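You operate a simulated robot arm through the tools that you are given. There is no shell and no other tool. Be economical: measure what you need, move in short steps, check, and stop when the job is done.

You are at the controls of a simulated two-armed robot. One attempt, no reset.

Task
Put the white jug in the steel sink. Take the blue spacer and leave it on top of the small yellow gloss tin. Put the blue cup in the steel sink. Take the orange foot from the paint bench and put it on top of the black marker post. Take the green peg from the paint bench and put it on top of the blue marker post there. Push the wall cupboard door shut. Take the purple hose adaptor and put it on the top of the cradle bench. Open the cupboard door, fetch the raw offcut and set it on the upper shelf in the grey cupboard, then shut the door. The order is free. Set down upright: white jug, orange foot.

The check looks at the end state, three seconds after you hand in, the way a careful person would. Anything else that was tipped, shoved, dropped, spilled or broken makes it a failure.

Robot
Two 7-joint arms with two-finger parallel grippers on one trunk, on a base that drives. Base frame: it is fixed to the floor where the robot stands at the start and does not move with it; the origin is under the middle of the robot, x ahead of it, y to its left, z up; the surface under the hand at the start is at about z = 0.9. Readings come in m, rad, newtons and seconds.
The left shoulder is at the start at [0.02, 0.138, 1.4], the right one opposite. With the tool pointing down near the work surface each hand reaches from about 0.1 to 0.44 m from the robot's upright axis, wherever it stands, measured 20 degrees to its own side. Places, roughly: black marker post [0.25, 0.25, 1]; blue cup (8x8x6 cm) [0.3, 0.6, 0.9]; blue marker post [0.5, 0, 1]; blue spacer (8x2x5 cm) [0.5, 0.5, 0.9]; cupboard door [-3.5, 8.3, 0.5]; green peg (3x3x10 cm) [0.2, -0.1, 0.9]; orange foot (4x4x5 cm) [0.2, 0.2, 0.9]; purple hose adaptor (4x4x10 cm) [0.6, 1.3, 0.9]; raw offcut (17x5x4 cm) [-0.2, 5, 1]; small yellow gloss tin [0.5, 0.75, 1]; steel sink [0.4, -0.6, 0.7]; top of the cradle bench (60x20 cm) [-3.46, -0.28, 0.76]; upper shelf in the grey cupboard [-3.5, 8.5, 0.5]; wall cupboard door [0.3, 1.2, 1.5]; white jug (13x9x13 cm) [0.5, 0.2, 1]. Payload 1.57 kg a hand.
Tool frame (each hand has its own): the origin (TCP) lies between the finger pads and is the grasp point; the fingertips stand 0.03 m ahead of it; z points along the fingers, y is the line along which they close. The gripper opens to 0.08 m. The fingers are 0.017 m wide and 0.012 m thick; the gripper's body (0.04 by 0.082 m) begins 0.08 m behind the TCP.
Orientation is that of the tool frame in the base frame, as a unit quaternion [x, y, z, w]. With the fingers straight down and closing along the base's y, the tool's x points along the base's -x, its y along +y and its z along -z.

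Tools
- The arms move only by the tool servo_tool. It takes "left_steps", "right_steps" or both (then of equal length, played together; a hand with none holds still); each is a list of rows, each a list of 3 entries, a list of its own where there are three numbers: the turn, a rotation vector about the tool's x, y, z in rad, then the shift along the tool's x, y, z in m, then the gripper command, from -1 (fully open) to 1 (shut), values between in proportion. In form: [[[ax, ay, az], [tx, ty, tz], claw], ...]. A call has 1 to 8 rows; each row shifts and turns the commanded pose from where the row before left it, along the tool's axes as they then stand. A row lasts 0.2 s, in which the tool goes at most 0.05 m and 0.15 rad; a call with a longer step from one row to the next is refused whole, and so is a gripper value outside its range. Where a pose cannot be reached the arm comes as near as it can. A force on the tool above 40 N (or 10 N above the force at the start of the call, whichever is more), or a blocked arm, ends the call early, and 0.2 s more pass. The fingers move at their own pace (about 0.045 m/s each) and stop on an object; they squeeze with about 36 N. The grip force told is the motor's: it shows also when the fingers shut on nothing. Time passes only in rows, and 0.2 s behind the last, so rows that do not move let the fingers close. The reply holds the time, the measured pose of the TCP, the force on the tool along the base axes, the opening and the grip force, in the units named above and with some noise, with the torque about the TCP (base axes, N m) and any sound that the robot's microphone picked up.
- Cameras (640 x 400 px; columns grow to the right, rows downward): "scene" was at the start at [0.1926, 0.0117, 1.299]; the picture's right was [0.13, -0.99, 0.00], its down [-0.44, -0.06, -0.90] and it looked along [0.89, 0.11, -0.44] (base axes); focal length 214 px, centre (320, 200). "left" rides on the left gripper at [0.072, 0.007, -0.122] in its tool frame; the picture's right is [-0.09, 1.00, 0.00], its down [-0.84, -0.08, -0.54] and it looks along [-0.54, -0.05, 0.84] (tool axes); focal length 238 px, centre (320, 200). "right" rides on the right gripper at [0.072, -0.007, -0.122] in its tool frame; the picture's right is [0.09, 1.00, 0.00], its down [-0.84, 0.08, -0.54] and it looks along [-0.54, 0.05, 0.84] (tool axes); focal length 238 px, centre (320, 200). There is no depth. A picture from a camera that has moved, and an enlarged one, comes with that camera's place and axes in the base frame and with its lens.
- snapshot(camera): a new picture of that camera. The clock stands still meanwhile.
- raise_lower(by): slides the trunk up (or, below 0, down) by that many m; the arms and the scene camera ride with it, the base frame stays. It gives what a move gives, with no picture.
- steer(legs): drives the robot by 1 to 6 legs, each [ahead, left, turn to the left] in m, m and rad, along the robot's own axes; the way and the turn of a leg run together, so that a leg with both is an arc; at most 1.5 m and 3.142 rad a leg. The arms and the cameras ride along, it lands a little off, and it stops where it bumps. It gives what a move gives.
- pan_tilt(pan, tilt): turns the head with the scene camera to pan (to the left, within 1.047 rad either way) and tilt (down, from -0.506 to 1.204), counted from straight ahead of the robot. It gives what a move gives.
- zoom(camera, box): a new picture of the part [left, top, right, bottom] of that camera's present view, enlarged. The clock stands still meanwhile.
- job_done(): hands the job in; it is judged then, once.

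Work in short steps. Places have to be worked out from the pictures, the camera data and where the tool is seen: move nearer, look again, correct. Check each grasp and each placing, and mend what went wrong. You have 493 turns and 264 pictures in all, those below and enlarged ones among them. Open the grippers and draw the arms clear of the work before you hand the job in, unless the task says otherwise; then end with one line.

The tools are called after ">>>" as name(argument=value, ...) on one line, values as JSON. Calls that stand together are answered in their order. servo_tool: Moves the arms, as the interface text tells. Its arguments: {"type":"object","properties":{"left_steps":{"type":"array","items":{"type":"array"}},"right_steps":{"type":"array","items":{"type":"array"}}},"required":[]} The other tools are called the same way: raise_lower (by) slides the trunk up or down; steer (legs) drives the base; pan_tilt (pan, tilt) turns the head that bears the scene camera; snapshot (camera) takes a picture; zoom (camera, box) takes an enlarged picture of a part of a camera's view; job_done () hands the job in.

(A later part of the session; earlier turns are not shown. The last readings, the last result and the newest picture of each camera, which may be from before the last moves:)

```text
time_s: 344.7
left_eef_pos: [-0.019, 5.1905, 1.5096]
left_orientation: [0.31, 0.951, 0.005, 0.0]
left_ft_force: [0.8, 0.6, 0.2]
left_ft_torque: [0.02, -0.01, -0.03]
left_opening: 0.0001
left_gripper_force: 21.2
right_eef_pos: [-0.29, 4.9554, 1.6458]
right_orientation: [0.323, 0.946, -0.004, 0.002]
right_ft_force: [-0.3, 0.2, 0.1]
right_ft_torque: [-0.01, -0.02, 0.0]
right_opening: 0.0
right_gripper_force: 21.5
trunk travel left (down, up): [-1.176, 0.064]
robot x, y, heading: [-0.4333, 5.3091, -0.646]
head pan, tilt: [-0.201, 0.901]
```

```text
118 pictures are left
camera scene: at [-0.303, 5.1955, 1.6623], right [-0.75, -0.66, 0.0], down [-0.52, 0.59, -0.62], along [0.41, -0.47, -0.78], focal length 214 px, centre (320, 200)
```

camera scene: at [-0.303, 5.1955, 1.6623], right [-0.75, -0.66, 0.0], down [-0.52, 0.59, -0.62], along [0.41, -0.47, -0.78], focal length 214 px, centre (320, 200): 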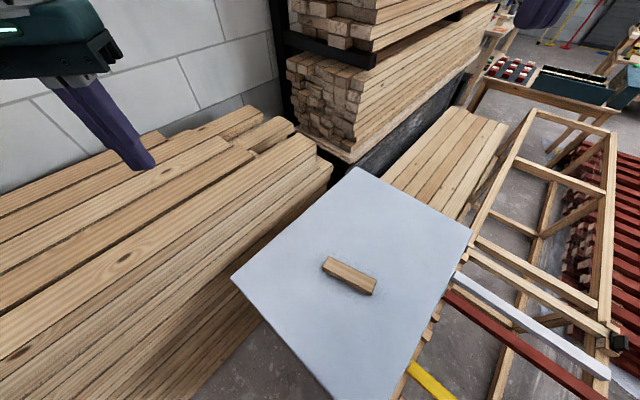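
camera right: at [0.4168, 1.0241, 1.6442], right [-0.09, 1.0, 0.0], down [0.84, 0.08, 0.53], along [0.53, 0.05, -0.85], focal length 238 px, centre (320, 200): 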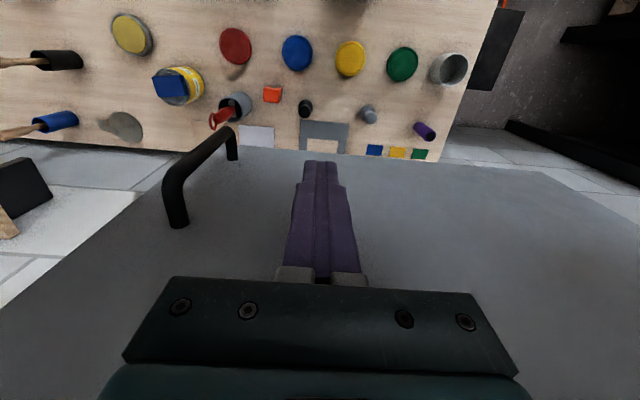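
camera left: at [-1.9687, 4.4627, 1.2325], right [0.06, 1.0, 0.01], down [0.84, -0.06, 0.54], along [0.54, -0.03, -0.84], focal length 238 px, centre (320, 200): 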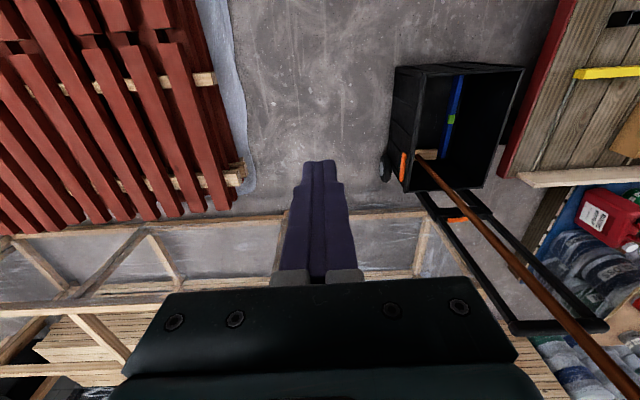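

The offcut's place is confirmed at (-0.216, 4.955), axis 12° from +x. I turn the right gripper by -50° and draw the left hand back from the wood stack.

>>> servo_tool(right_steps=[[[0, 0, -0.146], [0, 0, 0], 0], [[0, 0, -0.146], [0, 0, 0], -0.5], [[0, 0, -0.146], [0, 0, 0], -1], [[0, 0, -0.146], [0, 0, 0], -1], [[0, 0, -0.146], [0, 0, 0], -1], [[0, 0, -0.146], [0, 0, 0], -1], [[0, 0, 0], [0, 0, 0], -1]], left_steps=[[[0, 0, 0], [0.03, 0, 0], -1], [[0, 0, 0], [0.03, 0, 0], -1], [[0, 0, 0], [0.03, 0, 0], -1], [[0, 0, 0], [0.03, 0, 0], -1], [[0, 0, 0], [0.03, 0, 0], -1], [[0, 0, 0], [0, 0, 0], -1], [[0, 0, 0], [0, 0, 0], -1]])

>>> raise_lower(by=-0.3)

>>> snapshot(camera="right")

>>> snapshot(camera="left")

```text
time_s: 346.3
left_eef_pos: [-0.1404, 5.28, 1.5101]
left_orientation: [0.31, 0.951, 0.005, 0.001]
left_ft_force: [0.1, 0.1, -0.1]
left_ft_torque: [0.04, 0.02, 0.0]
left_opening: 0.08
left_gripper_force: 0.1
right_eef_pos: [-0.2907, 4.9542, 1.6453]
right_orientation: [-0.11, 0.994, -0.005, 0.002]
right_ft_force: [-0.3, -1.2, 0.8]
right_ft_torque: [0.01, 0.05, 0.01]
right_opening: 0.0799
right_gripper_force: 0.1
trunk travel left (down, up): [-1.176, 0.064]
robot x, y, heading: [-0.4333, 5.3149, -0.651]
head pan, tilt: [-0.201, 0.901]
```

```text
time_s: 349.3
left_eef_pos: [-0.1401, 5.2808, 1.2103]
left_orientation: [0.309, 0.951, 0.005, 0.001]
left_ft_force: [-0.1, -0.1, 0.1]
left_ft_torque: [0.02, 0.02, 0.0]
left_opening: 0.0799
left_gripper_force: 0.0
right_eef_pos: [-0.2916, 4.9532, 1.3448]
right_orientation: [-0.109, 0.994, -0.004, 0.002]
right_ft_force: [-0.2, 0.0, -0.3]
right_ft_torque: [0.0, -0.01, -0.03]
right_opening: 0.0799
right_gripper_force: 0.1
trunk travel left (down, up): [-0.876, 0.364]
robot x, y, heading: [-0.4368, 5.311, -0.644]
head pan, tilt: [-0.201, 0.901]
```

```text
117 pictures are left
camera right: at [-0.3602, 4.9322, 1.4672], right [-0.31, 0.95, -0.01], down [0.8, 0.26, 0.54], along [0.52, 0.16, -0.84], focal length 238 px, centre (320, 200)
```

right: 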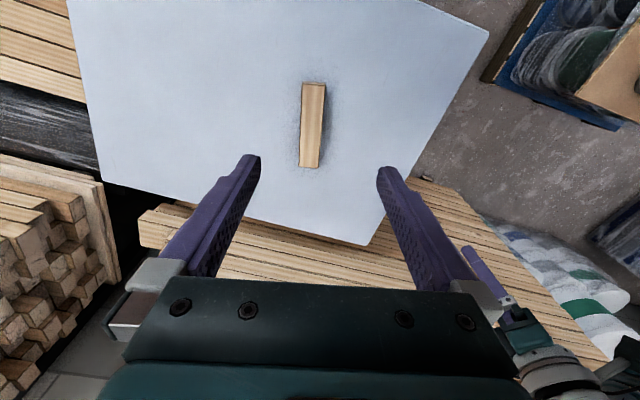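

```text
116 pictures are left
camera left: at [-0.1952, 5.3254, 1.3325], right [0.66, 0.75, 0.01], down [0.63, -0.56, 0.54], along [0.41, -0.35, -0.84], focal length 238 px, centre (320, 200)
```

left: 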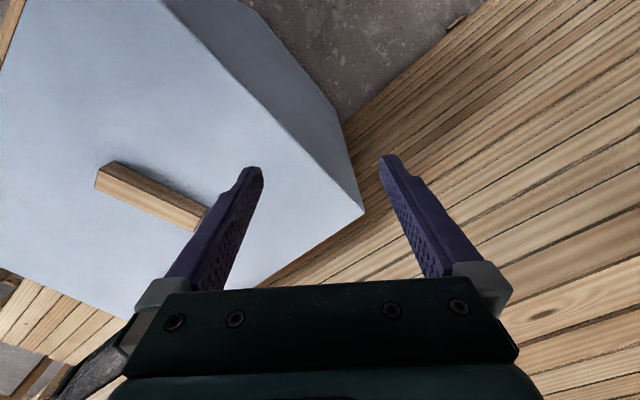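

The gripper lines up with the offcut. I move over it and descend most of the way.

>>> servo_tool(right_steps=[[[0, 0, 0], [-0.034, -0.006, 0.03], -1], [[0, 0, 0], [-0.034, -0.006, 0.03], -1], [[0, 0, 0], [0, 0, 0.045], -1], [[0, 0, 0], [0, 0, 0.045], -1], [[0, 0, 0], [0, 0, 0.045], -1], [[0, 0, 0], [0, 0, 0.045], -1], [[0, 0, 0], [0, 0, 0.02], -1], [[0, 0, 0], [0, 0, 0], -1]])

>>> snapshot(camera="right")

```text
time_s: 351.1
left_eef_pos: [-0.1408, 5.2793, 1.2096]
left_orientation: [0.309, 0.951, 0.005, 0.001]
left_ft_force: [0.0, -0.1, 0.0]
left_ft_torque: [0.02, 0.01, 0.0]
left_opening: 0.0801
left_gripper_force: 0.0
right_eef_pos: [-0.2668, 4.9525, 1.202]
right_orientation: [-0.108, 0.994, -0.005, 0.001]
right_ft_force: [0.8, 0.0, -0.2]
right_ft_torque: [0.01, 0.03, -0.03]
right_opening: 0.0801
right_gripper_force: 0.0
right hand out of reach, approached as far as the arm can: row 1, 2, 4, 5
trunk travel left (down, up): [-0.876, 0.364]
robot x, y, heading: [-0.4338, 5.3143, -0.646]
head pan, tilt: [-0.201, 0.901]
```

```text
115 pictures are left
camera right: at [-0.3356, 4.932, 1.3242], right [-0.3, 0.95, -0.01], down [0.8, 0.26, 0.54], along [0.52, 0.16, -0.84], focal length 238 px, centre (320, 200)
```

right: 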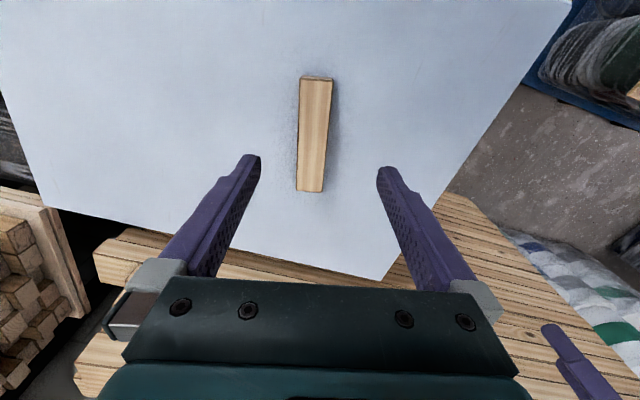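

Continue: 4.5 cm more in x, and further down.

>>> servo_tool(right_steps=[[[0, 0, 0], [0, 0, 0.045], -1], [[0, 0, 0], [-0.015, -0.002, 0.035], -1], [[0, 0, 0], [-0.015, -0.003, 0.03], -1], [[0, 0, 0], [-0.015, -0.003, 0.02], -1], [[0, 0, 0], [0, 0, 0], -1]])

>>> snapshot(camera="right")

```text
time_s: 352.3
left_eef_pos: [-0.1401, 5.2779, 1.2103]
left_orientation: [0.31, 0.951, 0.005, 0.0]
left_ft_force: [0.6, 0.5, 0.3]
left_ft_torque: [0.03, 0.0, -0.01]
left_opening: 0.0799
left_gripper_force: 0.1
right_eef_pos: [-0.2655, 4.9538, 1.1562]
right_orientation: [-0.108, 0.994, -0.005, 0.001]
right_ft_force: [-0.5, -0.3, -0.3]
right_ft_torque: [0.01, -0.03, -0.01]
right_opening: 0.08
right_gripper_force: 0.1
right hand out of reach, approached as far as the arm can: row 2, 3, 4
trunk travel left (down, up): [-0.876, 0.364]
robot x, y, heading: [-0.4352, 5.3128, -0.65]
head pan, tilt: [-0.201, 0.901]
```

```text
114 pictures are left
camera right: at [-0.3348, 4.9319, 1.2788], right [-0.3, 0.95, -0.01], down [0.8, 0.26, 0.54], along [0.52, 0.16, -0.84], focal length 238 px, centre (320, 200)
```

right: 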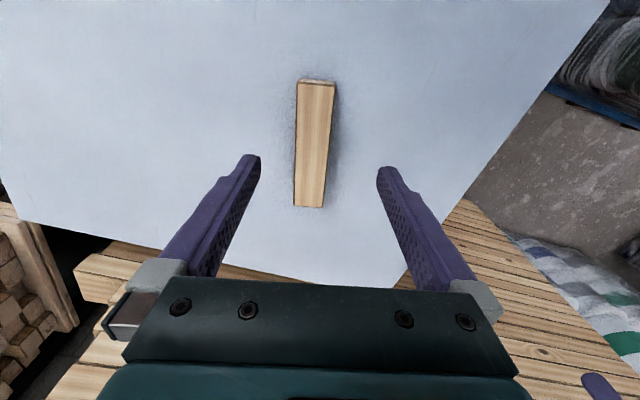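

The arm refuses that direction, probably a wrist limit. I shift the base instead by 4.5 cm in x and then descend.

>>> steer(legs=[[0.034, 0.027, 0]])

>>> servo_tool(right_steps=[[[0, 0, 0], [0, 0, 0.04], -1], [[0, 0, 0], [0, 0, 0.04], -1], [[0, 0, 0], [0, 0, 0.03], -1], [[0, 0, 0], [0, 0, 0], -1]])

>>> snapshot(camera="right")

```text
time_s: 353.2
left_eef_pos: [-0.0966, 5.2804, 1.2087]
left_orientation: [0.31, 0.951, 0.005, 0.001]
left_ft_force: [-0.1, -0.7, -0.1]
left_ft_torque: [0.02, 0.01, -0.02]
left_opening: 0.08
left_gripper_force: 0.1
right_eef_pos: [-0.222, 4.9546, 1.1575]
right_orientation: [-0.108, 0.994, -0.005, 0.001]
right_ft_force: [0.0, -0.6, 0.4]
right_ft_torque: [-0.02, -0.01, 0.01]
right_opening: 0.0797
right_gripper_force: 0.0
trunk travel left (down, up): [-0.876, 0.364]
robot x, y, heading: [-0.3906, 5.3128, -0.644]
head pan, tilt: [-0.201, 0.901]
```

```text
time_s: 354.2
left_eef_pos: [-0.0969, 5.2803, 1.21]
left_orientation: [0.31, 0.951, 0.005, 0.0]
left_ft_force: [-0.2, 0.3, 0.5]
left_ft_torque: [-0.02, -0.03, -0.02]
left_opening: 0.0797
left_gripper_force: 0.2
right_eef_pos: [-0.2218, 4.9535, 1.128]
right_orientation: [-0.107, 0.994, -0.007, 0.003]
right_ft_force: [0.0, 0.3, -0.1]
right_ft_torque: [-0.01, -0.02, -0.02]
right_opening: 0.0798
right_gripper_force: 0.0
right hand out of reach, approached as far as the arm can: row 1, 2, 3
trunk travel left (down, up): [-0.876, 0.364]
robot x, y, heading: [-0.3961, 5.3199, -0.647]
head pan, tilt: [-0.201, 0.901]
```

```text
113 pictures are left
camera right: at [-0.2921, 4.9335, 1.2492], right [-0.3, 0.95, -0.01], down [0.8, 0.26, 0.54], along [0.52, 0.15, -0.84], focal length 238 px, centre (320, 200)
```

right: 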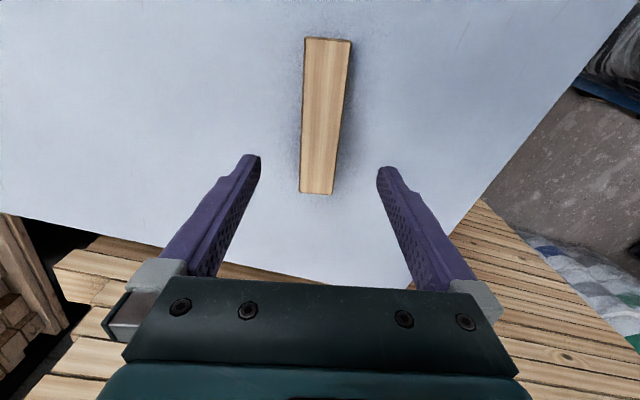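

The arm can't go lower in this pose, so I'll lower the trunk. First I raise the left hand by the same amount so that it stays clear of the wood stack.

>>> servo_tool(left_steps=[[[0, 0, 0], [-0.03, 0, -0.03], -1], [[0, 0, 0], [-0.03, 0, -0.035], -1], [[0, 0, 0], [0, 0, -0.035], -1], [[0, 0, 0], [0, 0, -0.03], -1], [[0, 0, 0], [0, 0, 0], -1]])

>>> raise_lower(by=-0.1)

>>> snapshot(camera="right")

```text
time_s: 355.4
left_eef_pos: [-0.0501, 5.2432, 1.3391]
left_orientation: [0.31, 0.951, 0.004, 0.001]
left_ft_force: [0.4, 0.1, 0.0]
left_ft_torque: [0.0, 0.01, 0.01]
left_opening: 0.0802
left_gripper_force: 0.0
right_eef_pos: [-0.2222, 4.9535, 1.1279]
right_orientation: [-0.106, 0.994, -0.007, 0.002]
right_ft_force: [-0.7, -0.3, -0.7]
right_ft_torque: [0.03, -0.01, 0.04]
right_opening: 0.0797
right_gripper_force: 0.0
trunk travel left (down, up): [-0.876, 0.364]
robot x, y, heading: [-0.3914, 5.3136, -0.649]
head pan, tilt: [-0.201, 0.901]
```

```text
time_s: 356.8
left_eef_pos: [-0.0495, 5.2432, 1.2391]
left_orientation: [0.31, 0.951, 0.005, 0.0]
left_ft_force: [-0.5, 0.7, 0.4]
left_ft_torque: [0.02, -0.03, 0.01]
left_opening: 0.0801
left_gripper_force: 0.0
right_eef_pos: [-0.2219, 4.9519, 1.0287]
right_orientation: [-0.107, 0.994, -0.006, 0.003]
right_ft_force: [-0.1, -0.4, -0.1]
right_ft_torque: [0.0, -0.03, 0.03]
right_opening: 0.0798
right_gripper_force: 0.2
trunk travel left (down, up): [-0.776, 0.464]
robot x, y, heading: [-0.3953, 5.3073, -0.647]
head pan, tilt: [-0.201, 0.901]
```

```text
112 pictures are left
camera right: at [-0.2921, 4.9334, 1.1493], right [-0.3, 0.95, -0.01], down [0.8, 0.26, 0.54], along [0.52, 0.15, -0.84], focal length 238 px, centre (320, 200)
```

right: 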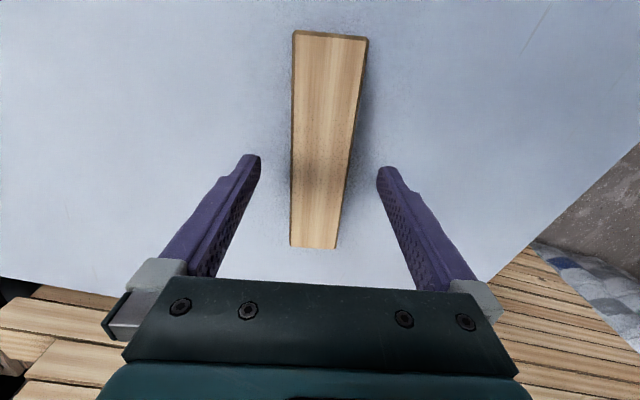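

Well aligned at mid-length. I lower 3.3 cm more and grip.

>>> raise_lower(by=-0.025)

>>> raise_lower(by=-0.008)

>>> servo_tool(right_steps=[[[0, 0, 0], [0, 0, 0], 0], [[0, 0, 0], [0, 0, 0], 1], [[0, 0, 0], [0, 0, 0], 1], [[0, 0, 0], [0, 0, 0], 1]])

>>> snapshot(camera="right")

```text
time_s: 357.5
left_eef_pos: [-0.0502, 5.2435, 1.2147]
left_orientation: [0.31, 0.951, 0.004, 0.001]
left_ft_force: [0.5, -0.3, -0.4]
left_ft_torque: [0.02, 0.02, 0.01]
left_opening: 0.08
left_gripper_force: 0.1
right_eef_pos: [-0.222, 4.9536, 1.0033]
right_orientation: [-0.106, 0.994, -0.007, 0.002]
right_ft_force: [0.0, -0.2, -0.2]
right_ft_torque: [0.0, 0.02, -0.01]
right_opening: 0.0802
right_gripper_force: 0.1
trunk travel left (down, up): [-0.751, 0.489]
robot x, y, heading: [-0.3886, 5.3125, -0.645]
head pan, tilt: [-0.201, 0.901]
```

```text
time_s: 358.0
left_eef_pos: [-0.0496, 5.2446, 1.2066]
left_orientation: [0.309, 0.951, 0.005, 0.0]
left_ft_force: [0.0, 0.1, 0.3]
left_ft_torque: [0.01, -0.01, 0.01]
left_opening: 0.0801
left_gripper_force: 0.2
right_eef_pos: [-0.2211, 4.954, 0.9945]
right_orientation: [-0.106, 0.994, -0.007, 0.002]
right_ft_force: [-0.2, 0.2, -0.1]
right_ft_torque: [0.02, -0.02, 0.0]
right_opening: 0.0799
right_gripper_force: 0.1
trunk travel left (down, up): [-0.743, 0.497]
robot x, y, heading: [-0.3922, 5.3183, -0.65]
head pan, tilt: [-0.201, 0.901]
```

```text
time_s: 359.0
left_eef_pos: [-0.0488, 5.2441, 1.2064]
left_orientation: [0.31, 0.951, 0.005, 0.001]
left_ft_force: [-0.4, 0.9, -0.2]
left_ft_torque: [0.0, 0.01, 0.0]
left_opening: 0.0801
left_gripper_force: 0.0
right_eef_pos: [-0.221, 4.9545, 0.9947]
right_orientation: [-0.107, 0.994, -0.007, 0.002]
right_ft_force: [-0.4, -0.2, 1.7]
right_ft_torque: [0.02, 0.01, 0.04]
right_opening: 0.0446
right_gripper_force: 29.7
trunk travel left (down, up): [-0.743, 0.497]
robot x, y, heading: [-0.3901, 5.3117, -0.645]
head pan, tilt: [-0.201, 0.901]
```

```text
111 pictures are left
camera right: at [-0.2921, 4.9334, 1.1163], right [-0.3, 0.95, -0.01], down [0.8, 0.26, 0.54], along [0.52, 0.15, -0.84], focal length 238 px, centre (320, 200)
```

right: 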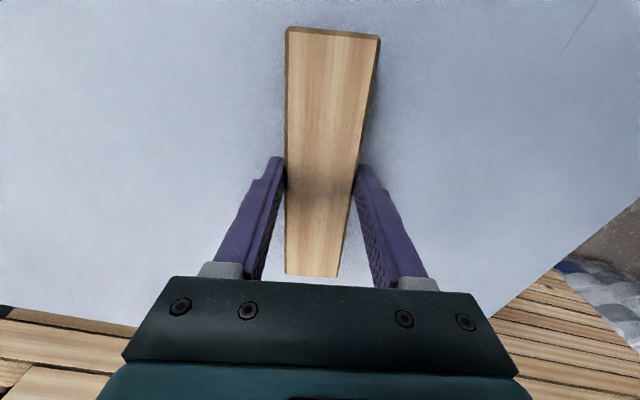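

Gripped (4.5 cm). I raise the trunk and check the hold.

>>> raise_lower(by=0.1)

>>> raise_lower(by=0.36)

>>> snapshot(camera="right")

```text
time_s: 360.4
left_eef_pos: [-0.0489, 5.2435, 1.3064]
left_orientation: [0.31, 0.951, 0.004, 0.001]
left_ft_force: [-0.4, 0.5, -0.2]
left_ft_torque: [0.01, 0.04, -0.01]
left_opening: 0.08
left_gripper_force: 0.0
right_eef_pos: [-0.2226, 4.9542, 1.0948]
right_orientation: [-0.106, 0.994, -0.006, 0.002]
right_ft_force: [-0.1, 0.1, -1.4]
right_ft_torque: [-0.01, 0.01, -0.04]
right_opening: 0.0444
right_gripper_force: 35.6
trunk travel left (down, up): [-0.843, 0.397]
robot x, y, heading: [-0.3914, 5.3153, -0.644]
head pan, tilt: [-0.201, 0.901]
```

```text
time_s: 363.9
left_eef_pos: [-0.0489, 5.2434, 1.6676]
left_orientation: [0.31, 0.951, 0.004, 0.001]
left_ft_force: [0.1, 0.0, -0.5]
left_ft_torque: [-0.01, 0.02, 0.02]
left_opening: 0.0801
left_gripper_force: 0.1
right_eef_pos: [-0.222, 4.9534, 1.4547]
right_orientation: [-0.107, 0.994, -0.007, 0.003]
right_ft_force: [-0.3, -1.0, -0.9]
right_ft_torque: [-0.01, -0.02, -0.02]
right_opening: 0.0441
right_gripper_force: 35.9
trunk travel left (down, up): [-1.203, 0.037]
robot x, y, heading: [-0.3915, 5.3142, -0.651]
head pan, tilt: [-0.201, 0.901]
```

```text
110 pictures are left
camera right: at [-0.2922, 4.9335, 1.5761], right [-0.3, 0.95, -0.01], down [0.8, 0.26, 0.54], along [0.52, 0.15, -0.84], focal length 238 px, centre (320, 200)
```

right: 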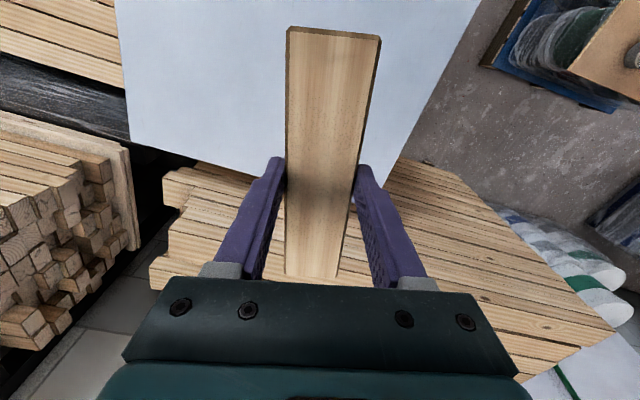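

Held firmly. I retrace: turn to heading 0, back to x ≈ -1.18, and sidestep right out of the gap.

>>> steer(legs=[[0, 0, 0.648], [-0.79, 0, 0]])

>>> pan_tilt(pan=-0.9, tilt=1.0)

>>> snapshot(camera="scene")

```text
time_s: 369.9
left_eef_pos: [-0.8691, 5.4644, 1.6663]
left_orientation: [-0.007, 1.0, 0.004, -0.001]
left_ft_force: [0.1, -0.7, 0.9]
left_ft_torque: [0.03, -0.05, -0.02]
left_opening: 0.08
left_gripper_force: 0.1
right_eef_pos: [-0.8338, 5.1298, 1.4546]
right_orientation: [-0.416, 0.909, -0.005, 0.005]
right_ft_force: [0.0, -0.6, -1.2]
right_ft_torque: [-0.03, 0.04, -0.01]
right_opening: 0.0443
right_gripper_force: 36.0
trunk travel left (down, up): [-1.203, 0.037]
robot x, y, heading: [-1.1834, 5.3149, -0.008]
head pan, tilt: [-0.201, 0.901]
```

```text
time_s: 370.9
left_eef_pos: [-0.8687, 5.4648, 1.6667]
left_orientation: [-0.006, 1.0, 0.005, 0.0]
left_ft_force: [0.6, -0.3, 0.5]
left_ft_torque: [-0.02, -0.03, 0.02]
left_opening: 0.0799
left_gripper_force: 0.1
right_eef_pos: [-0.8331, 5.1275, 1.4553]
right_orientation: [-0.416, 0.909, -0.006, 0.004]
right_ft_force: [-0.2, -0.8, -1.9]
right_ft_torque: [0.02, 0.04, 0.02]
right_opening: 0.0444
right_gripper_force: 36.0
trunk travel left (down, up): [-1.203, 0.037]
robot x, y, heading: [-1.1827, 5.3114, -0.0]
head pan, tilt: [-0.901, 1.0]
```

```text
109 pictures are left
camera scene: at [-1.039, 5.2594, 1.6821], right [-0.79, -0.62, 0.0], down [-0.52, 0.66, -0.54], along [0.33, -0.42, -0.84], focal length 214 px, centre (320, 200)
```

scene: 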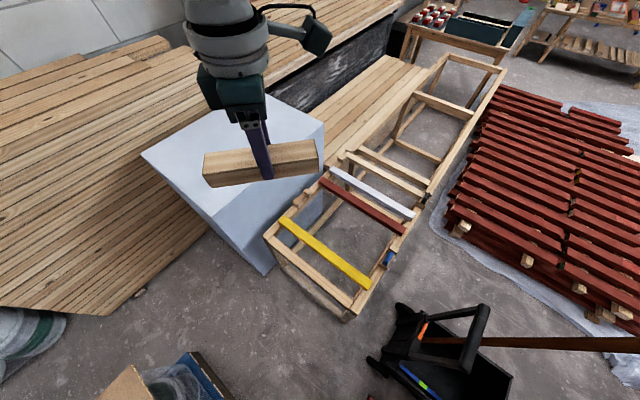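

Everything is in place. I go back through the gap along the same line.

>>> steer(legs=[[0, -0.4, 0]])

>>> steer(legs=[[0, -0.35, 0]])

>>> steer(legs=[[0, -0.26, 0], [-0.2, 0, 0]])

>>> pan_tilt(pan=0.9, tilt=0.8)

>>> snapshot(camera="scene")

```text
time_s: 373.4
left_eef_pos: [-0.8698, 5.0605, 1.6667]
left_orientation: [-0.007, 1.0, 0.004, -0.001]
left_ft_force: [-0.1, -0.9, 0.5]
left_ft_torque: [0.02, -0.02, -0.04]
left_opening: 0.0799
left_gripper_force: 0.0
right_eef_pos: [-0.8335, 4.7259, 1.4539]
right_orientation: [-0.415, 0.91, -0.005, 0.005]
right_ft_force: [-0.4, -0.3, -0.3]
right_ft_torque: [0.03, 0.01, -0.05]
right_opening: 0.0443
right_gripper_force: 35.9
trunk travel left (down, up): [-1.203, 0.037]
robot x, y, heading: [-1.1858, 4.9141, -0.005]
head pan, tilt: [-0.901, 1.0]
```

```text
time_s: 375.7
left_eef_pos: [-0.8709, 4.7089, 1.6666]
left_orientation: [-0.007, 1.0, 0.005, -0.001]
left_ft_force: [0.3, 0.1, 0.1]
left_ft_torque: [-0.01, 0.01, -0.02]
left_opening: 0.0799
left_gripper_force: 0.1
right_eef_pos: [-0.8346, 4.3751, 1.454]
right_orientation: [-0.416, 0.909, -0.005, 0.004]
right_ft_force: [-1.0, 0.2, -1.7]
right_ft_torque: [0.01, 0.01, 0.01]
right_opening: 0.0442
right_gripper_force: 36.3
trunk travel left (down, up): [-1.203, 0.037]
robot x, y, heading: [-1.186, 4.5635, -0.005]
head pan, tilt: [-0.901, 1.0]
```

```text
time_s: 378.8
left_eef_pos: [-1.0706, 4.4502, 1.667]
left_orientation: [-0.008, 1.0, 0.005, -0.001]
left_ft_force: [-0.6, 0.0, 0.3]
left_ft_torque: [0.03, -0.02, -0.02]
left_opening: 0.0797
left_gripper_force: 0.0
right_eef_pos: [-1.0339, 4.1152, 1.4547]
right_orientation: [-0.417, 0.909, -0.006, 0.004]
right_ft_force: [-0.3, -1.1, -1.2]
right_ft_torque: [0.0, -0.01, -0.01]
right_opening: 0.0441
right_gripper_force: 35.6
trunk travel left (down, up): [-1.203, 0.037]
robot x, y, heading: [-1.3836, 4.3017, -0.002]
head pan, tilt: [-0.901, 1.0]
```

```text
time_s: 380.6
left_eef_pos: [-1.0703, 4.4514, 1.6667]
left_orientation: [-0.008, 1.0, 0.004, -0.001]
left_ft_force: [0.9, -1.3, 0.3]
left_ft_torque: [0.01, 0.02, -0.03]
left_opening: 0.0798
left_gripper_force: 0.0
right_eef_pos: [-1.0342, 4.1151, 1.4557]
right_orientation: [-0.417, 0.909, -0.006, 0.005]
right_ft_force: [0.2, -0.1, -0.7]
right_ft_torque: [-0.03, 0.03, -0.02]
right_opening: 0.0442
right_gripper_force: 36.4
trunk travel left (down, up): [-1.203, 0.037]
robot x, y, heading: [-1.3837, 4.2964, -0.002]
head pan, tilt: [0.901, 0.799]
```

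```text
108 pictures are left
camera scene: at [-1.2335, 4.3635, 1.6972], right [0.78, -0.62, 0.0], down [-0.45, -0.56, -0.7], along [0.43, 0.55, -0.72], focal length 214 px, centre (320, 200)
```

scene: 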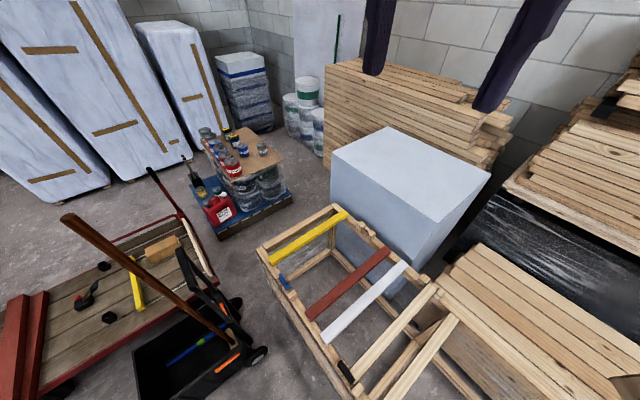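

Out of the gap with nothing disturbed. I back west to x ≈ -2.4 and look north for the route to the grey cupboard.

>>> steer(legs=[[-1.0, 0, 0], [0, 0, 1.57]])

>>> pan_tilt(pan=0.35, tilt=0.5)

>>> snapshot(camera="scene")

```text
time_s: 389.6
left_eef_pos: [-2.5303, 4.618, 1.6668]
left_orientation: [0.709, -0.705, -0.002, 0.004]
left_ft_force: [1.1, 1.0, -0.2]
left_ft_torque: [0.0, 0.0, 0.02]
left_opening: 0.0802
left_gripper_force: 0.0
right_eef_pos: [-2.1946, 4.6502, 1.4552]
right_orientation: [0.936, -0.353, 0.001, -0.007]
right_ft_force: [-0.1, 0.7, -1.6]
right_ft_torque: [-0.06, 0.02, -0.01]
right_opening: 0.0442
right_gripper_force: 36.2
trunk travel left (down, up): [-1.203, 0.037]
robot x, y, heading: [-2.3848, 4.3039, 1.556]
head pan, tilt: [0.901, 0.799]
```

```text
time_s: 390.5
left_eef_pos: [-2.5304, 4.6165, 1.6658]
left_orientation: [0.709, -0.705, -0.003, 0.003]
left_ft_force: [-0.2, 0.5, 0.4]
left_ft_torque: [-0.02, 0.02, -0.02]
left_opening: 0.0802
left_gripper_force: 0.1
right_eef_pos: [-2.1951, 4.6501, 1.4543]
right_orientation: [0.936, -0.352, 0.0, -0.007]
right_ft_force: [-0.5, -0.6, -1.1]
right_ft_torque: [-0.05, 0.0, -0.02]
right_opening: 0.0439
right_gripper_force: 36.0
trunk travel left (down, up): [-1.203, 0.037]
robot x, y, heading: [-2.3873, 4.3013, 1.56]
head pan, tilt: [0.351, 0.499]
```

```text
107 pictures are left
camera scene: at [-2.4107, 4.4865, 1.7232], right [0.94, 0.33, 0.0], down [0.16, -0.45, -0.88], along [-0.29, 0.83, -0.48], focal length 214 px, centre (320, 200)
```

scene: 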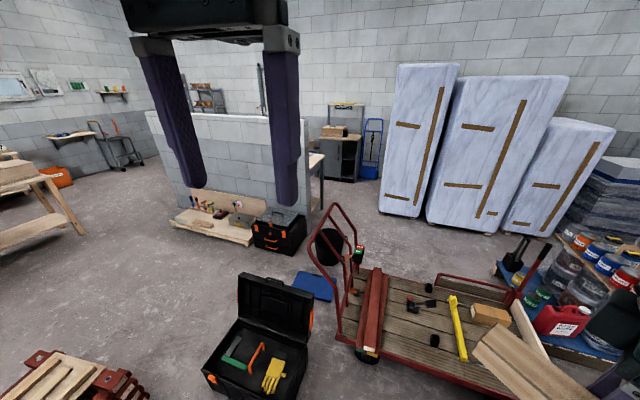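

The passage to the cupboard lies beyond the partition's right end, near (-2.95, 7.0). I go round the crate on its west side, avoiding the tools on the floor.

>>> steer(legs=[[-0.2, 0.05, 0.01], [-0.58, 0.77, 0], [0, 1.25, 0]])

>>> steer(legs=[[1.4, 0, 0], [0.45, -0.5, 0]])

>>> pan_tilt(pan=-0.4, tilt=0.7)

>>> snapshot(camera="scene")

```text
time_s: 402.7
left_eef_pos: [-4.6063, 3.843, 1.6663]
left_orientation: [0.713, -0.701, -0.003, 0.003]
left_ft_force: [-0.1, -0.2, -1.2]
left_ft_torque: [-0.01, -0.02, 0.0]
left_opening: 0.08
left_gripper_force: 0.0
right_eef_pos: [-4.2709, 3.8793, 1.4551]
right_orientation: [0.937, -0.348, 0.001, -0.008]
right_ft_force: [-0.6, 0.0, -1.1]
right_ft_torque: [0.01, -0.04, 0.01]
right_opening: 0.0443
right_gripper_force: 36.4
trunk travel left (down, up): [-1.203, 0.037]
robot x, y, heading: [-4.4558, 3.5295, 1.57]
head pan, tilt: [0.351, 0.499]
```

```text
time_s: 413.1
left_eef_pos: [-4.0914, 5.703, 1.6658]
left_orientation: [0.71, -0.704, -0.002, 0.004]
left_ft_force: [0.8, 1.0, 0.1]
left_ft_torque: [0.0, -0.02, 0.0]
left_opening: 0.0797
left_gripper_force: 0.1
right_eef_pos: [-3.7572, 5.7354, 1.4551]
right_orientation: [0.936, -0.353, 0.001, -0.008]
right_ft_force: [0.3, -0.2, -1.0]
right_ft_torque: [-0.01, 0.02, -0.01]
right_opening: 0.0442
right_gripper_force: 36.1
trunk travel left (down, up): [-1.203, 0.037]
robot x, y, heading: [-3.9424, 5.3862, 1.562]
head pan, tilt: [0.351, 0.499]
```

```text
time_s: 414.1
left_eef_pos: [-4.0917, 5.7024, 1.6672]
left_orientation: [0.71, -0.704, -0.003, 0.004]
left_ft_force: [0.2, 0.1, 0.3]
left_ft_torque: [0.01, -0.01, 0.05]
left_opening: 0.08
left_gripper_force: 0.1
right_eef_pos: [-3.7552, 5.7358, 1.455]
right_orientation: [0.936, -0.352, 0.0, -0.007]
right_ft_force: [-0.2, -0.2, -1.5]
right_ft_torque: [0.02, -0.01, -0.02]
right_opening: 0.0443
right_gripper_force: 35.7
trunk travel left (down, up): [-1.203, 0.037]
robot x, y, heading: [-3.9442, 5.3889, 1.561]
head pan, tilt: [-0.4, 0.7]
```

```text
106 pictures are left
camera scene: at [-3.907, 5.5643, 1.7055], right [0.92, -0.4, 0.0], down [-0.26, -0.59, -0.77], along [0.3, 0.7, -0.64], focal length 214 px, centre (320, 200)
```

scene: 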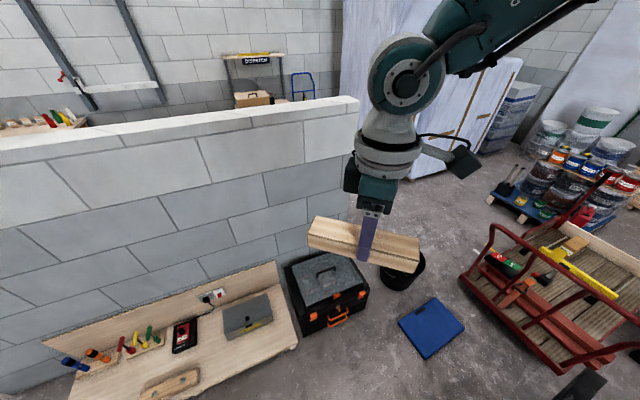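

The gap between toolbox and bucket is only about 0.25 m. I check the other way, round the partition's left end, first.

>>> steer(legs=[[0, 1.4, 0.008], [0, 0.35, 0]])

>>> pan_tilt(pan=-0.2, tilt=0.5)

>>> snapshot(camera="scene")

```text
time_s: 423.1
left_eef_pos: [-5.864, 5.7111, 1.6658]
left_orientation: [0.714, -0.7, -0.003, 0.003]
left_ft_force: [0.0, -0.3, -0.4]
left_ft_torque: [-0.03, 0.01, -0.02]
left_opening: 0.08
left_gripper_force: 0.1
right_eef_pos: [-5.5277, 5.7477, 1.4546]
right_orientation: [0.938, -0.348, 0.0, -0.007]
right_ft_force: [0.1, -0.5, -2.3]
right_ft_torque: [-0.03, -0.04, -0.01]
right_opening: 0.0445
right_gripper_force: 35.9
trunk travel left (down, up): [-1.203, 0.037]
robot x, y, heading: [-5.7123, 5.3954, 1.572]
head pan, tilt: [-0.4, 0.7]
```

```text
time_s: 423.8
left_eef_pos: [-5.8638, 5.7128, 1.6663]
left_orientation: [0.713, -0.701, -0.003, 0.003]
left_ft_force: [-0.1, 0.4, 0.8]
left_ft_torque: [-0.02, -0.01, 0.02]
left_opening: 0.0798
left_gripper_force: 0.0
right_eef_pos: [-5.5281, 5.749, 1.4551]
right_orientation: [0.938, -0.348, 0.0, -0.007]
right_ft_force: [0.0, -1.5, -0.7]
right_ft_torque: [0.0, 0.01, 0.01]
right_opening: 0.0443
right_gripper_force: 35.7
trunk travel left (down, up): [-1.203, 0.037]
robot x, y, heading: [-5.7114, 5.3972, 1.569]
head pan, tilt: [-0.201, 0.499]
```

```text
105 pictures are left
camera scene: at [-5.6928, 5.5865, 1.7231], right [0.98, -0.2, 0.0], down [-0.1, -0.47, -0.88], along [0.18, 0.86, -0.48], focal length 214 px, centre (320, 200)
```

scene: 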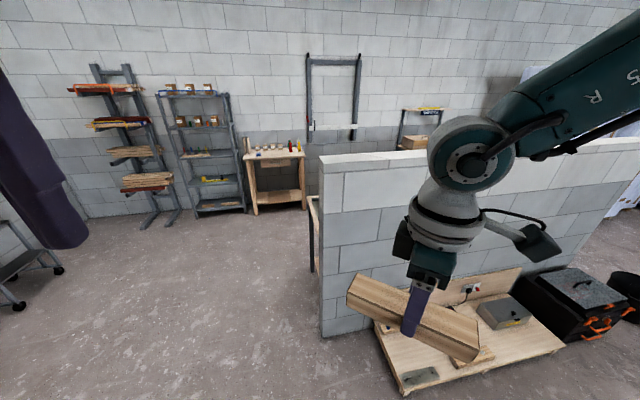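

The floor beyond the partition's left end is open. I drive north to y ≈ 7.75 and look east toward the cupboard.

>>> steer(legs=[[1.2, 0.05, 0], [1.15, 0, 0]])

>>> pan_tilt(pan=-1.0, tilt=0.4)

>>> snapshot(camera="scene")

```text
time_s: 435.4
left_eef_pos: [-5.902, 8.0777, 1.6669]
left_orientation: [0.71, -0.704, -0.003, 0.004]
left_ft_force: [-0.2, 0.6, -0.3]
left_ft_torque: [-0.01, -0.01, 0.02]
left_opening: 0.0802
left_gripper_force: 0.1
right_eef_pos: [-5.5661, 8.1137, 1.4535]
right_orientation: [0.936, -0.352, 0.0, -0.006]
right_ft_force: [0.2, -0.5, -1.1]
right_ft_torque: [-0.01, 0.04, 0.02]
right_opening: 0.0442
right_gripper_force: 35.9
trunk travel left (down, up): [-1.203, 0.037]
robot x, y, heading: [-5.7529, 7.7704, 1.57]
head pan, tilt: [-0.201, 0.499]
```

```text
time_s: 436.6
left_eef_pos: [-5.9028, 8.0782, 1.6677]
left_orientation: [0.71, -0.704, -0.002, 0.004]
left_ft_force: [-0.7, -0.5, 0.2]
left_ft_torque: [-0.04, 0.0, -0.01]
left_opening: 0.0799
left_gripper_force: 0.1
right_eef_pos: [-5.5662, 8.1124, 1.4545]
right_orientation: [0.936, -0.351, 0.001, -0.007]
right_ft_force: [1.4, -0.7, -0.8]
right_ft_torque: [-0.03, 0.0, -0.02]
right_opening: 0.0442
right_gripper_force: 36.1
trunk travel left (down, up): [-1.203, 0.037]
robot x, y, heading: [-5.756, 7.7604, 1.57]
head pan, tilt: [-1.0, 0.4]
```

```text
104 pictures are left
camera scene: at [-5.6722, 7.9128, 1.7323], right [0.53, -0.84, 0.0], down [-0.33, -0.21, -0.92], along [0.78, 0.49, -0.39], focal length 214 px, centre (320, 200)
```

scene: 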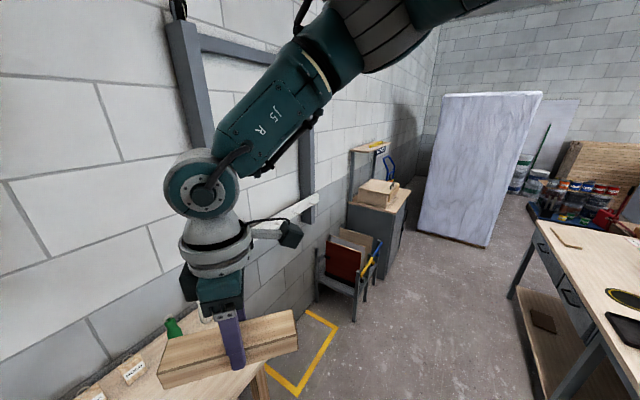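

The aisle along y ≈ 7.77 is free up to the grey cupboard (at x ≈ -3.7…-3.0, front y ≈ 8.4). I strafe right 1.7 m and look at it.

>>> steer(legs=[[0, -1.4, 0], [0, -0.45, 0]])

>>> pan_tilt(pan=-0.5, tilt=0.8)

>>> snapshot(camera="scene")

```text
time_s: 445.9
left_eef_pos: [-4.0457, 8.0662, 1.6668]
left_orientation: [0.711, -0.703, -0.003, 0.004]
left_ft_force: [-0.1, -0.2, 0.1]
left_ft_torque: [-0.01, -0.02, 0.0]
left_opening: 0.0798
left_gripper_force: 0.2
right_eef_pos: [-3.7109, 8.1004, 1.4558]
right_orientation: [0.936, -0.351, 0.001, -0.008]
right_ft_force: [0.2, 0.3, -1.3]
right_ft_torque: [0.0, 0.01, 0.02]
right_opening: 0.0442
right_gripper_force: 35.5
trunk travel left (down, up): [-1.203, 0.037]
robot x, y, heading: [-3.8966, 7.7539, 1.565]
head pan, tilt: [-1.0, 0.4]
```

```text
time_s: 446.8
left_eef_pos: [-4.0492, 8.0652, 1.6659]
left_orientation: [0.712, -0.703, -0.002, 0.004]
left_ft_force: [-0.8, 1.6, 0.3]
left_ft_torque: [-0.04, -0.03, 0.0]
left_opening: 0.08
left_gripper_force: 0.1
right_eef_pos: [-3.7116, 8.101, 1.454]
right_orientation: [0.937, -0.35, 0.001, -0.008]
right_ft_force: [-0.2, 1.0, -1.5]
right_ft_torque: [-0.02, 0.03, -0.02]
right_opening: 0.0442
right_gripper_force: 36.1
trunk travel left (down, up): [-1.203, 0.037]
robot x, y, heading: [-3.8994, 7.7497, 1.566]
head pan, tilt: [-0.499, 0.799]
```

```text
103 pictures are left
camera scene: at [-3.8568, 7.9212, 1.6973], right [0.87, -0.48, 0.0], down [-0.35, -0.63, -0.7], along [0.34, 0.61, -0.72], focal length 214 px, centre (320, 200)
```

scene: 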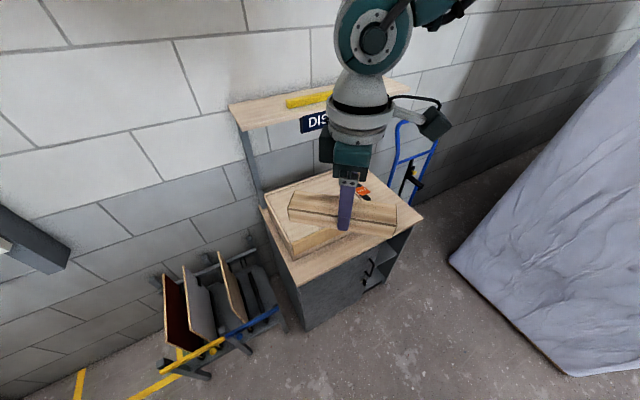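

The cupboard's door is its left part (x ≈ -3.77 to -3.35, front y ≈ 8.29) with a handle at about [-3.37, 8.27, 0.61], so it's hinged on the left. I move to the right of it, straighten the right hand's yaw, and lower the trunk for a frontal view.

>>> steer(legs=[[-0.25, -0.65, 0.005]])

>>> servo_tool(right_steps=[[[0, 0, 0.146], [0, 0, 0], 1], [[0, 0, 0.146], [0, 0, 0], 1], [[0, 0, 0.146], [0, 0, 0], 1], [[0, 0, 0.146], [0, 0, 0], 1], [[0, 0, 0.146], [0, 0, 0], 1], [[0, 0, 0.146], [0, 0, 0], 1]])

>>> raise_lower(by=-0.4)

>>> pan_tilt(pan=0.3, tilt=0.7)

>>> snapshot(camera="scene")

```text
time_s: 450.6
left_eef_pos: [-3.4023, 7.8161, 1.667]
left_orientation: [0.714, -0.7, -0.002, 0.004]
left_ft_force: [-0.7, -0.8, -0.1]
left_ft_torque: [0.0, 0.01, -0.01]
left_opening: 0.0799
left_gripper_force: 0.1
right_eef_pos: [-3.0673, 7.8553, 1.4544]
right_orientation: [0.938, -0.346, 0.001, -0.007]
right_ft_force: [0.2, 0.8, -1.4]
right_ft_torque: [-0.01, -0.04, 0.01]
right_opening: 0.0444
right_gripper_force: 36.2
trunk travel left (down, up): [-1.203, 0.037]
robot x, y, heading: [-3.2522, 7.5022, 1.572]
head pan, tilt: [-0.499, 0.799]
```

```text
time_s: 452.0
left_eef_pos: [-3.4018, 7.8169, 1.6674]
left_orientation: [0.714, -0.7, -0.002, 0.004]
left_ft_force: [-0.1, 0.1, 0.2]
left_ft_torque: [-0.01, 0.01, 0.01]
left_opening: 0.08
left_gripper_force: 0.1
right_eef_pos: [-3.0675, 7.8551, 1.4542]
right_orientation: [-0.702, 0.712, 0.002, 0.006]
right_ft_force: [-0.4, -0.3, -1.1]
right_ft_torque: [0.0, 0.01, 0.04]
right_opening: 0.0441
right_gripper_force: 36.3
trunk travel left (down, up): [-1.203, 0.037]
robot x, y, heading: [-3.2475, 7.5024, 1.575]
head pan, tilt: [-0.499, 0.799]
```

```text
time_s: 455.9
left_eef_pos: [-3.4032, 7.8171, 1.266]
left_orientation: [0.714, -0.7, -0.002, 0.004]
left_ft_force: [0.1, 0.5, 0.2]
left_ft_torque: [0.0, 0.02, 0.01]
left_opening: 0.08
left_gripper_force: 0.1
right_eef_pos: [-3.0677, 7.8548, 1.0546]
right_orientation: [-0.703, 0.711, 0.003, 0.006]
right_ft_force: [-0.1, 0.8, -1.6]
right_ft_torque: [0.0, -0.02, 0.01]
right_opening: 0.0442
right_gripper_force: 36.2
trunk travel left (down, up): [-0.803, 0.437]
robot x, y, heading: [-3.2509, 7.5049, 1.575]
head pan, tilt: [-0.499, 0.799]
```

```text
time_s: 457.0
left_eef_pos: [-3.4016, 7.8167, 1.267]
left_orientation: [0.714, -0.7, -0.002, 0.004]
left_ft_force: [0.6, 0.1, 0.2]
left_ft_torque: [0.0, 0.0, -0.01]
left_opening: 0.0798
left_gripper_force: 0.1
right_eef_pos: [-3.0679, 7.8549, 1.0554]
right_orientation: [-0.703, 0.712, 0.002, 0.006]
right_ft_force: [0.3, 0.6, -1.0]
right_ft_torque: [-0.03, -0.01, 0.01]
right_opening: 0.0443
right_gripper_force: 36.0
trunk travel left (down, up): [-0.803, 0.437]
robot x, y, heading: [-3.2547, 7.5034, 1.576]
head pan, tilt: [0.3, 0.7]
```

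```text
102 pictures are left
camera scene: at [-3.2744, 7.6841, 1.3055], right [0.95, 0.3, 0.0], down [0.19, -0.61, -0.76], along [-0.23, 0.73, -0.64], focal length 214 px, centre (320, 200)
```

scene: 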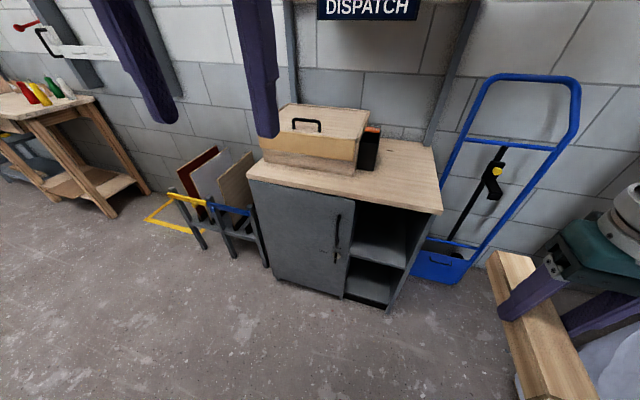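

>>> zoom(camera="scene", box=[230, 130, 450, 267])

>>> zoom(camera="scene", box=[310, 190, 430, 315])

```text
2.91 times, centred on (340, 198) of scene
camera zoom: at [-3.2744, 7.6841, 1.3055], right [0.95, 0.3, 0.0], down [0.19, -0.61, -0.76], along [-0.23, 0.73, -0.64], focal length 624 px, centre (262, 204)
```

zoom: 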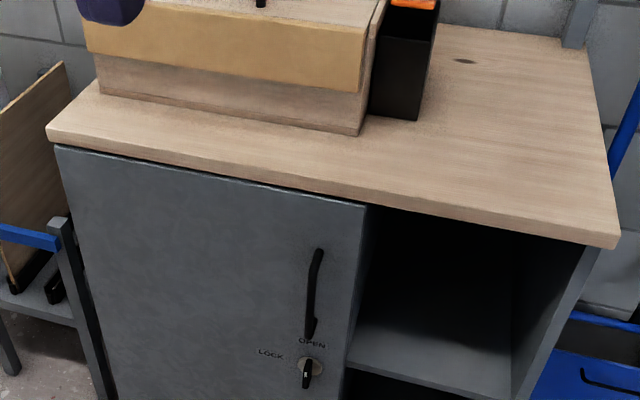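

```text
3.20 times, centred on (370, 252) of scene
camera zoom: at [-3.2744, 7.6841, 1.3055], right [0.95, 0.3, 0.0], down [0.19, -0.61, -0.76], along [-0.23, 0.73, -0.64], focal length 686 px, centre (160, 32)
```

zoom: 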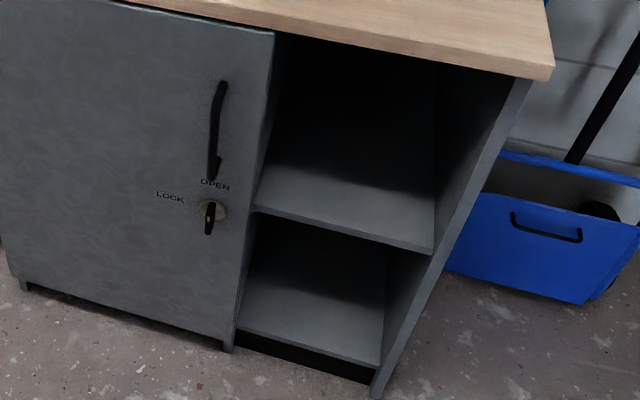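

There's a turn latch with LOCK/OPEN marks. I zoom in hard to read its position.

>>> zoom(camera="scene", box=[324, 238, 364, 263])

```text
16.00 times, centred on (344, 250) of scene
camera zoom: at [-3.2744, 7.6841, 1.3055], right [0.95, 0.3, 0.0], down [0.19, -0.61, -0.76], along [-0.23, 0.73, -0.64], focal length 3432 px, centre (-64, -608)
```

zoom: 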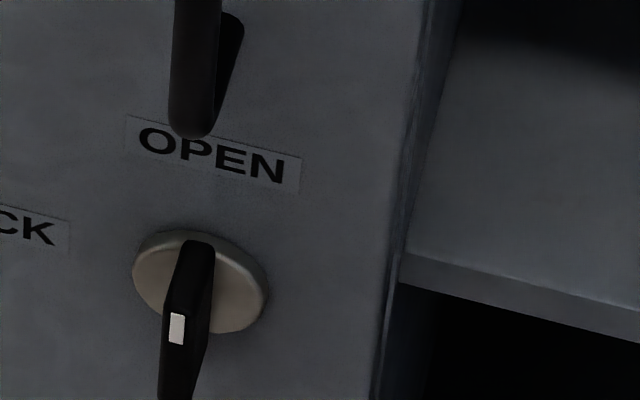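

I lower the trunk to see the latch more squarely.

>>> raise_lower(by=-0.4)

>>> pan_tilt(pan=0.2, tilt=0.3)

>>> snapshot(camera="scene")

```text
time_s: 460.8
left_eef_pos: [-3.4018, 7.8178, 0.8671]
left_orientation: [0.714, -0.7, -0.003, 0.004]
left_ft_force: [0.0, 0.4, 0.8]
left_ft_torque: [-0.01, 0.0, -0.01]
left_opening: 0.0803
left_gripper_force: 0.1
right_eef_pos: [-3.0677, 7.8551, 0.6555]
right_orientation: [-0.703, 0.711, 0.002, 0.006]
right_ft_force: [0.1, -0.3, -1.8]
right_ft_torque: [0.0, 0.0, 0.03]
right_opening: 0.0441
right_gripper_force: 35.8
trunk travel left (down, up): [-0.403, 0.837]
robot x, y, heading: [-3.25, 7.5018, 1.573]
head pan, tilt: [0.3, 0.7]
```

```text
time_s: 461.7
left_eef_pos: [-3.4028, 7.8179, 0.8666]
left_orientation: [0.714, -0.7, -0.003, 0.004]
left_ft_force: [-0.4, -0.1, 0.6]
left_ft_torque: [0.02, 0.0, 0.05]
left_opening: 0.0801
left_gripper_force: 0.1
right_eef_pos: [-3.0671, 7.8548, 0.654]
right_orientation: [-0.703, 0.711, 0.003, 0.007]
right_ft_force: [0.4, 0.2, -0.6]
right_ft_torque: [0.0, 0.02, 0.0]
right_opening: 0.0441
right_gripper_force: 35.8
trunk travel left (down, up): [-0.403, 0.837]
robot x, y, heading: [-3.251, 7.5005, 1.579]
head pan, tilt: [0.201, 0.3]
```

```text
98 pictures are left
camera scene: at [-3.2681, 7.6944, 0.9415], right [0.98, 0.2, 0.0], down [0.06, -0.29, -0.95], along [-0.19, 0.94, -0.3], focal length 214 px, centre (320, 200)
```

scene: 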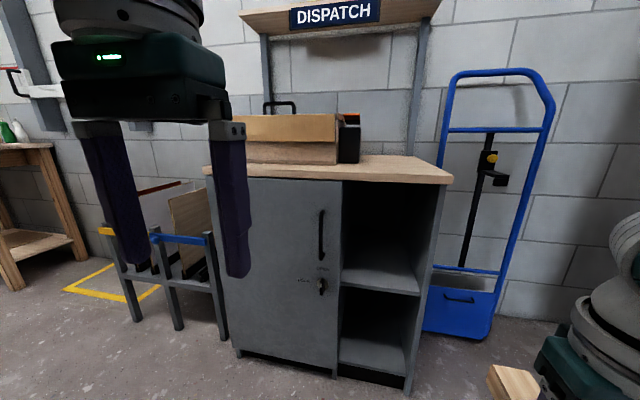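

>>> zoom(camera="scene", box=[290, 255, 354, 295])

>>> zoom(camera="scene", box=[200, 150, 460, 312])

```text
10.00 times, centred on (322, 275) of scene
camera zoom: at [-3.2681, 7.6944, 0.9415], right [0.98, 0.2, 0.0], down [0.06, -0.29, -0.95], along [-0.19, 0.94, -0.3], focal length 2145 px, centre (300, -550)
```

zoom: 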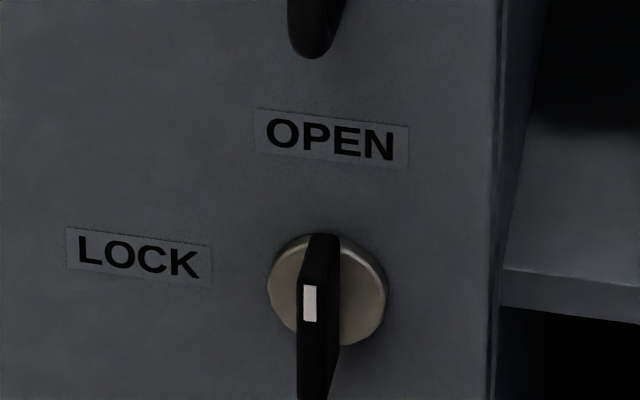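

```text
2.46 times, centred on (330, 231) of scene
camera zoom: at [-3.2681, 7.6944, 0.9415], right [0.98, 0.2, 0.0], down [0.06, -0.29, -0.95], along [-0.19, 0.94, -0.3], focal length 528 px, centre (295, 124)
```

zoom: 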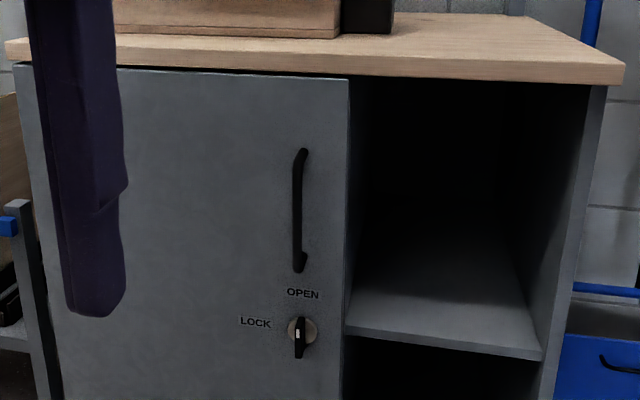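

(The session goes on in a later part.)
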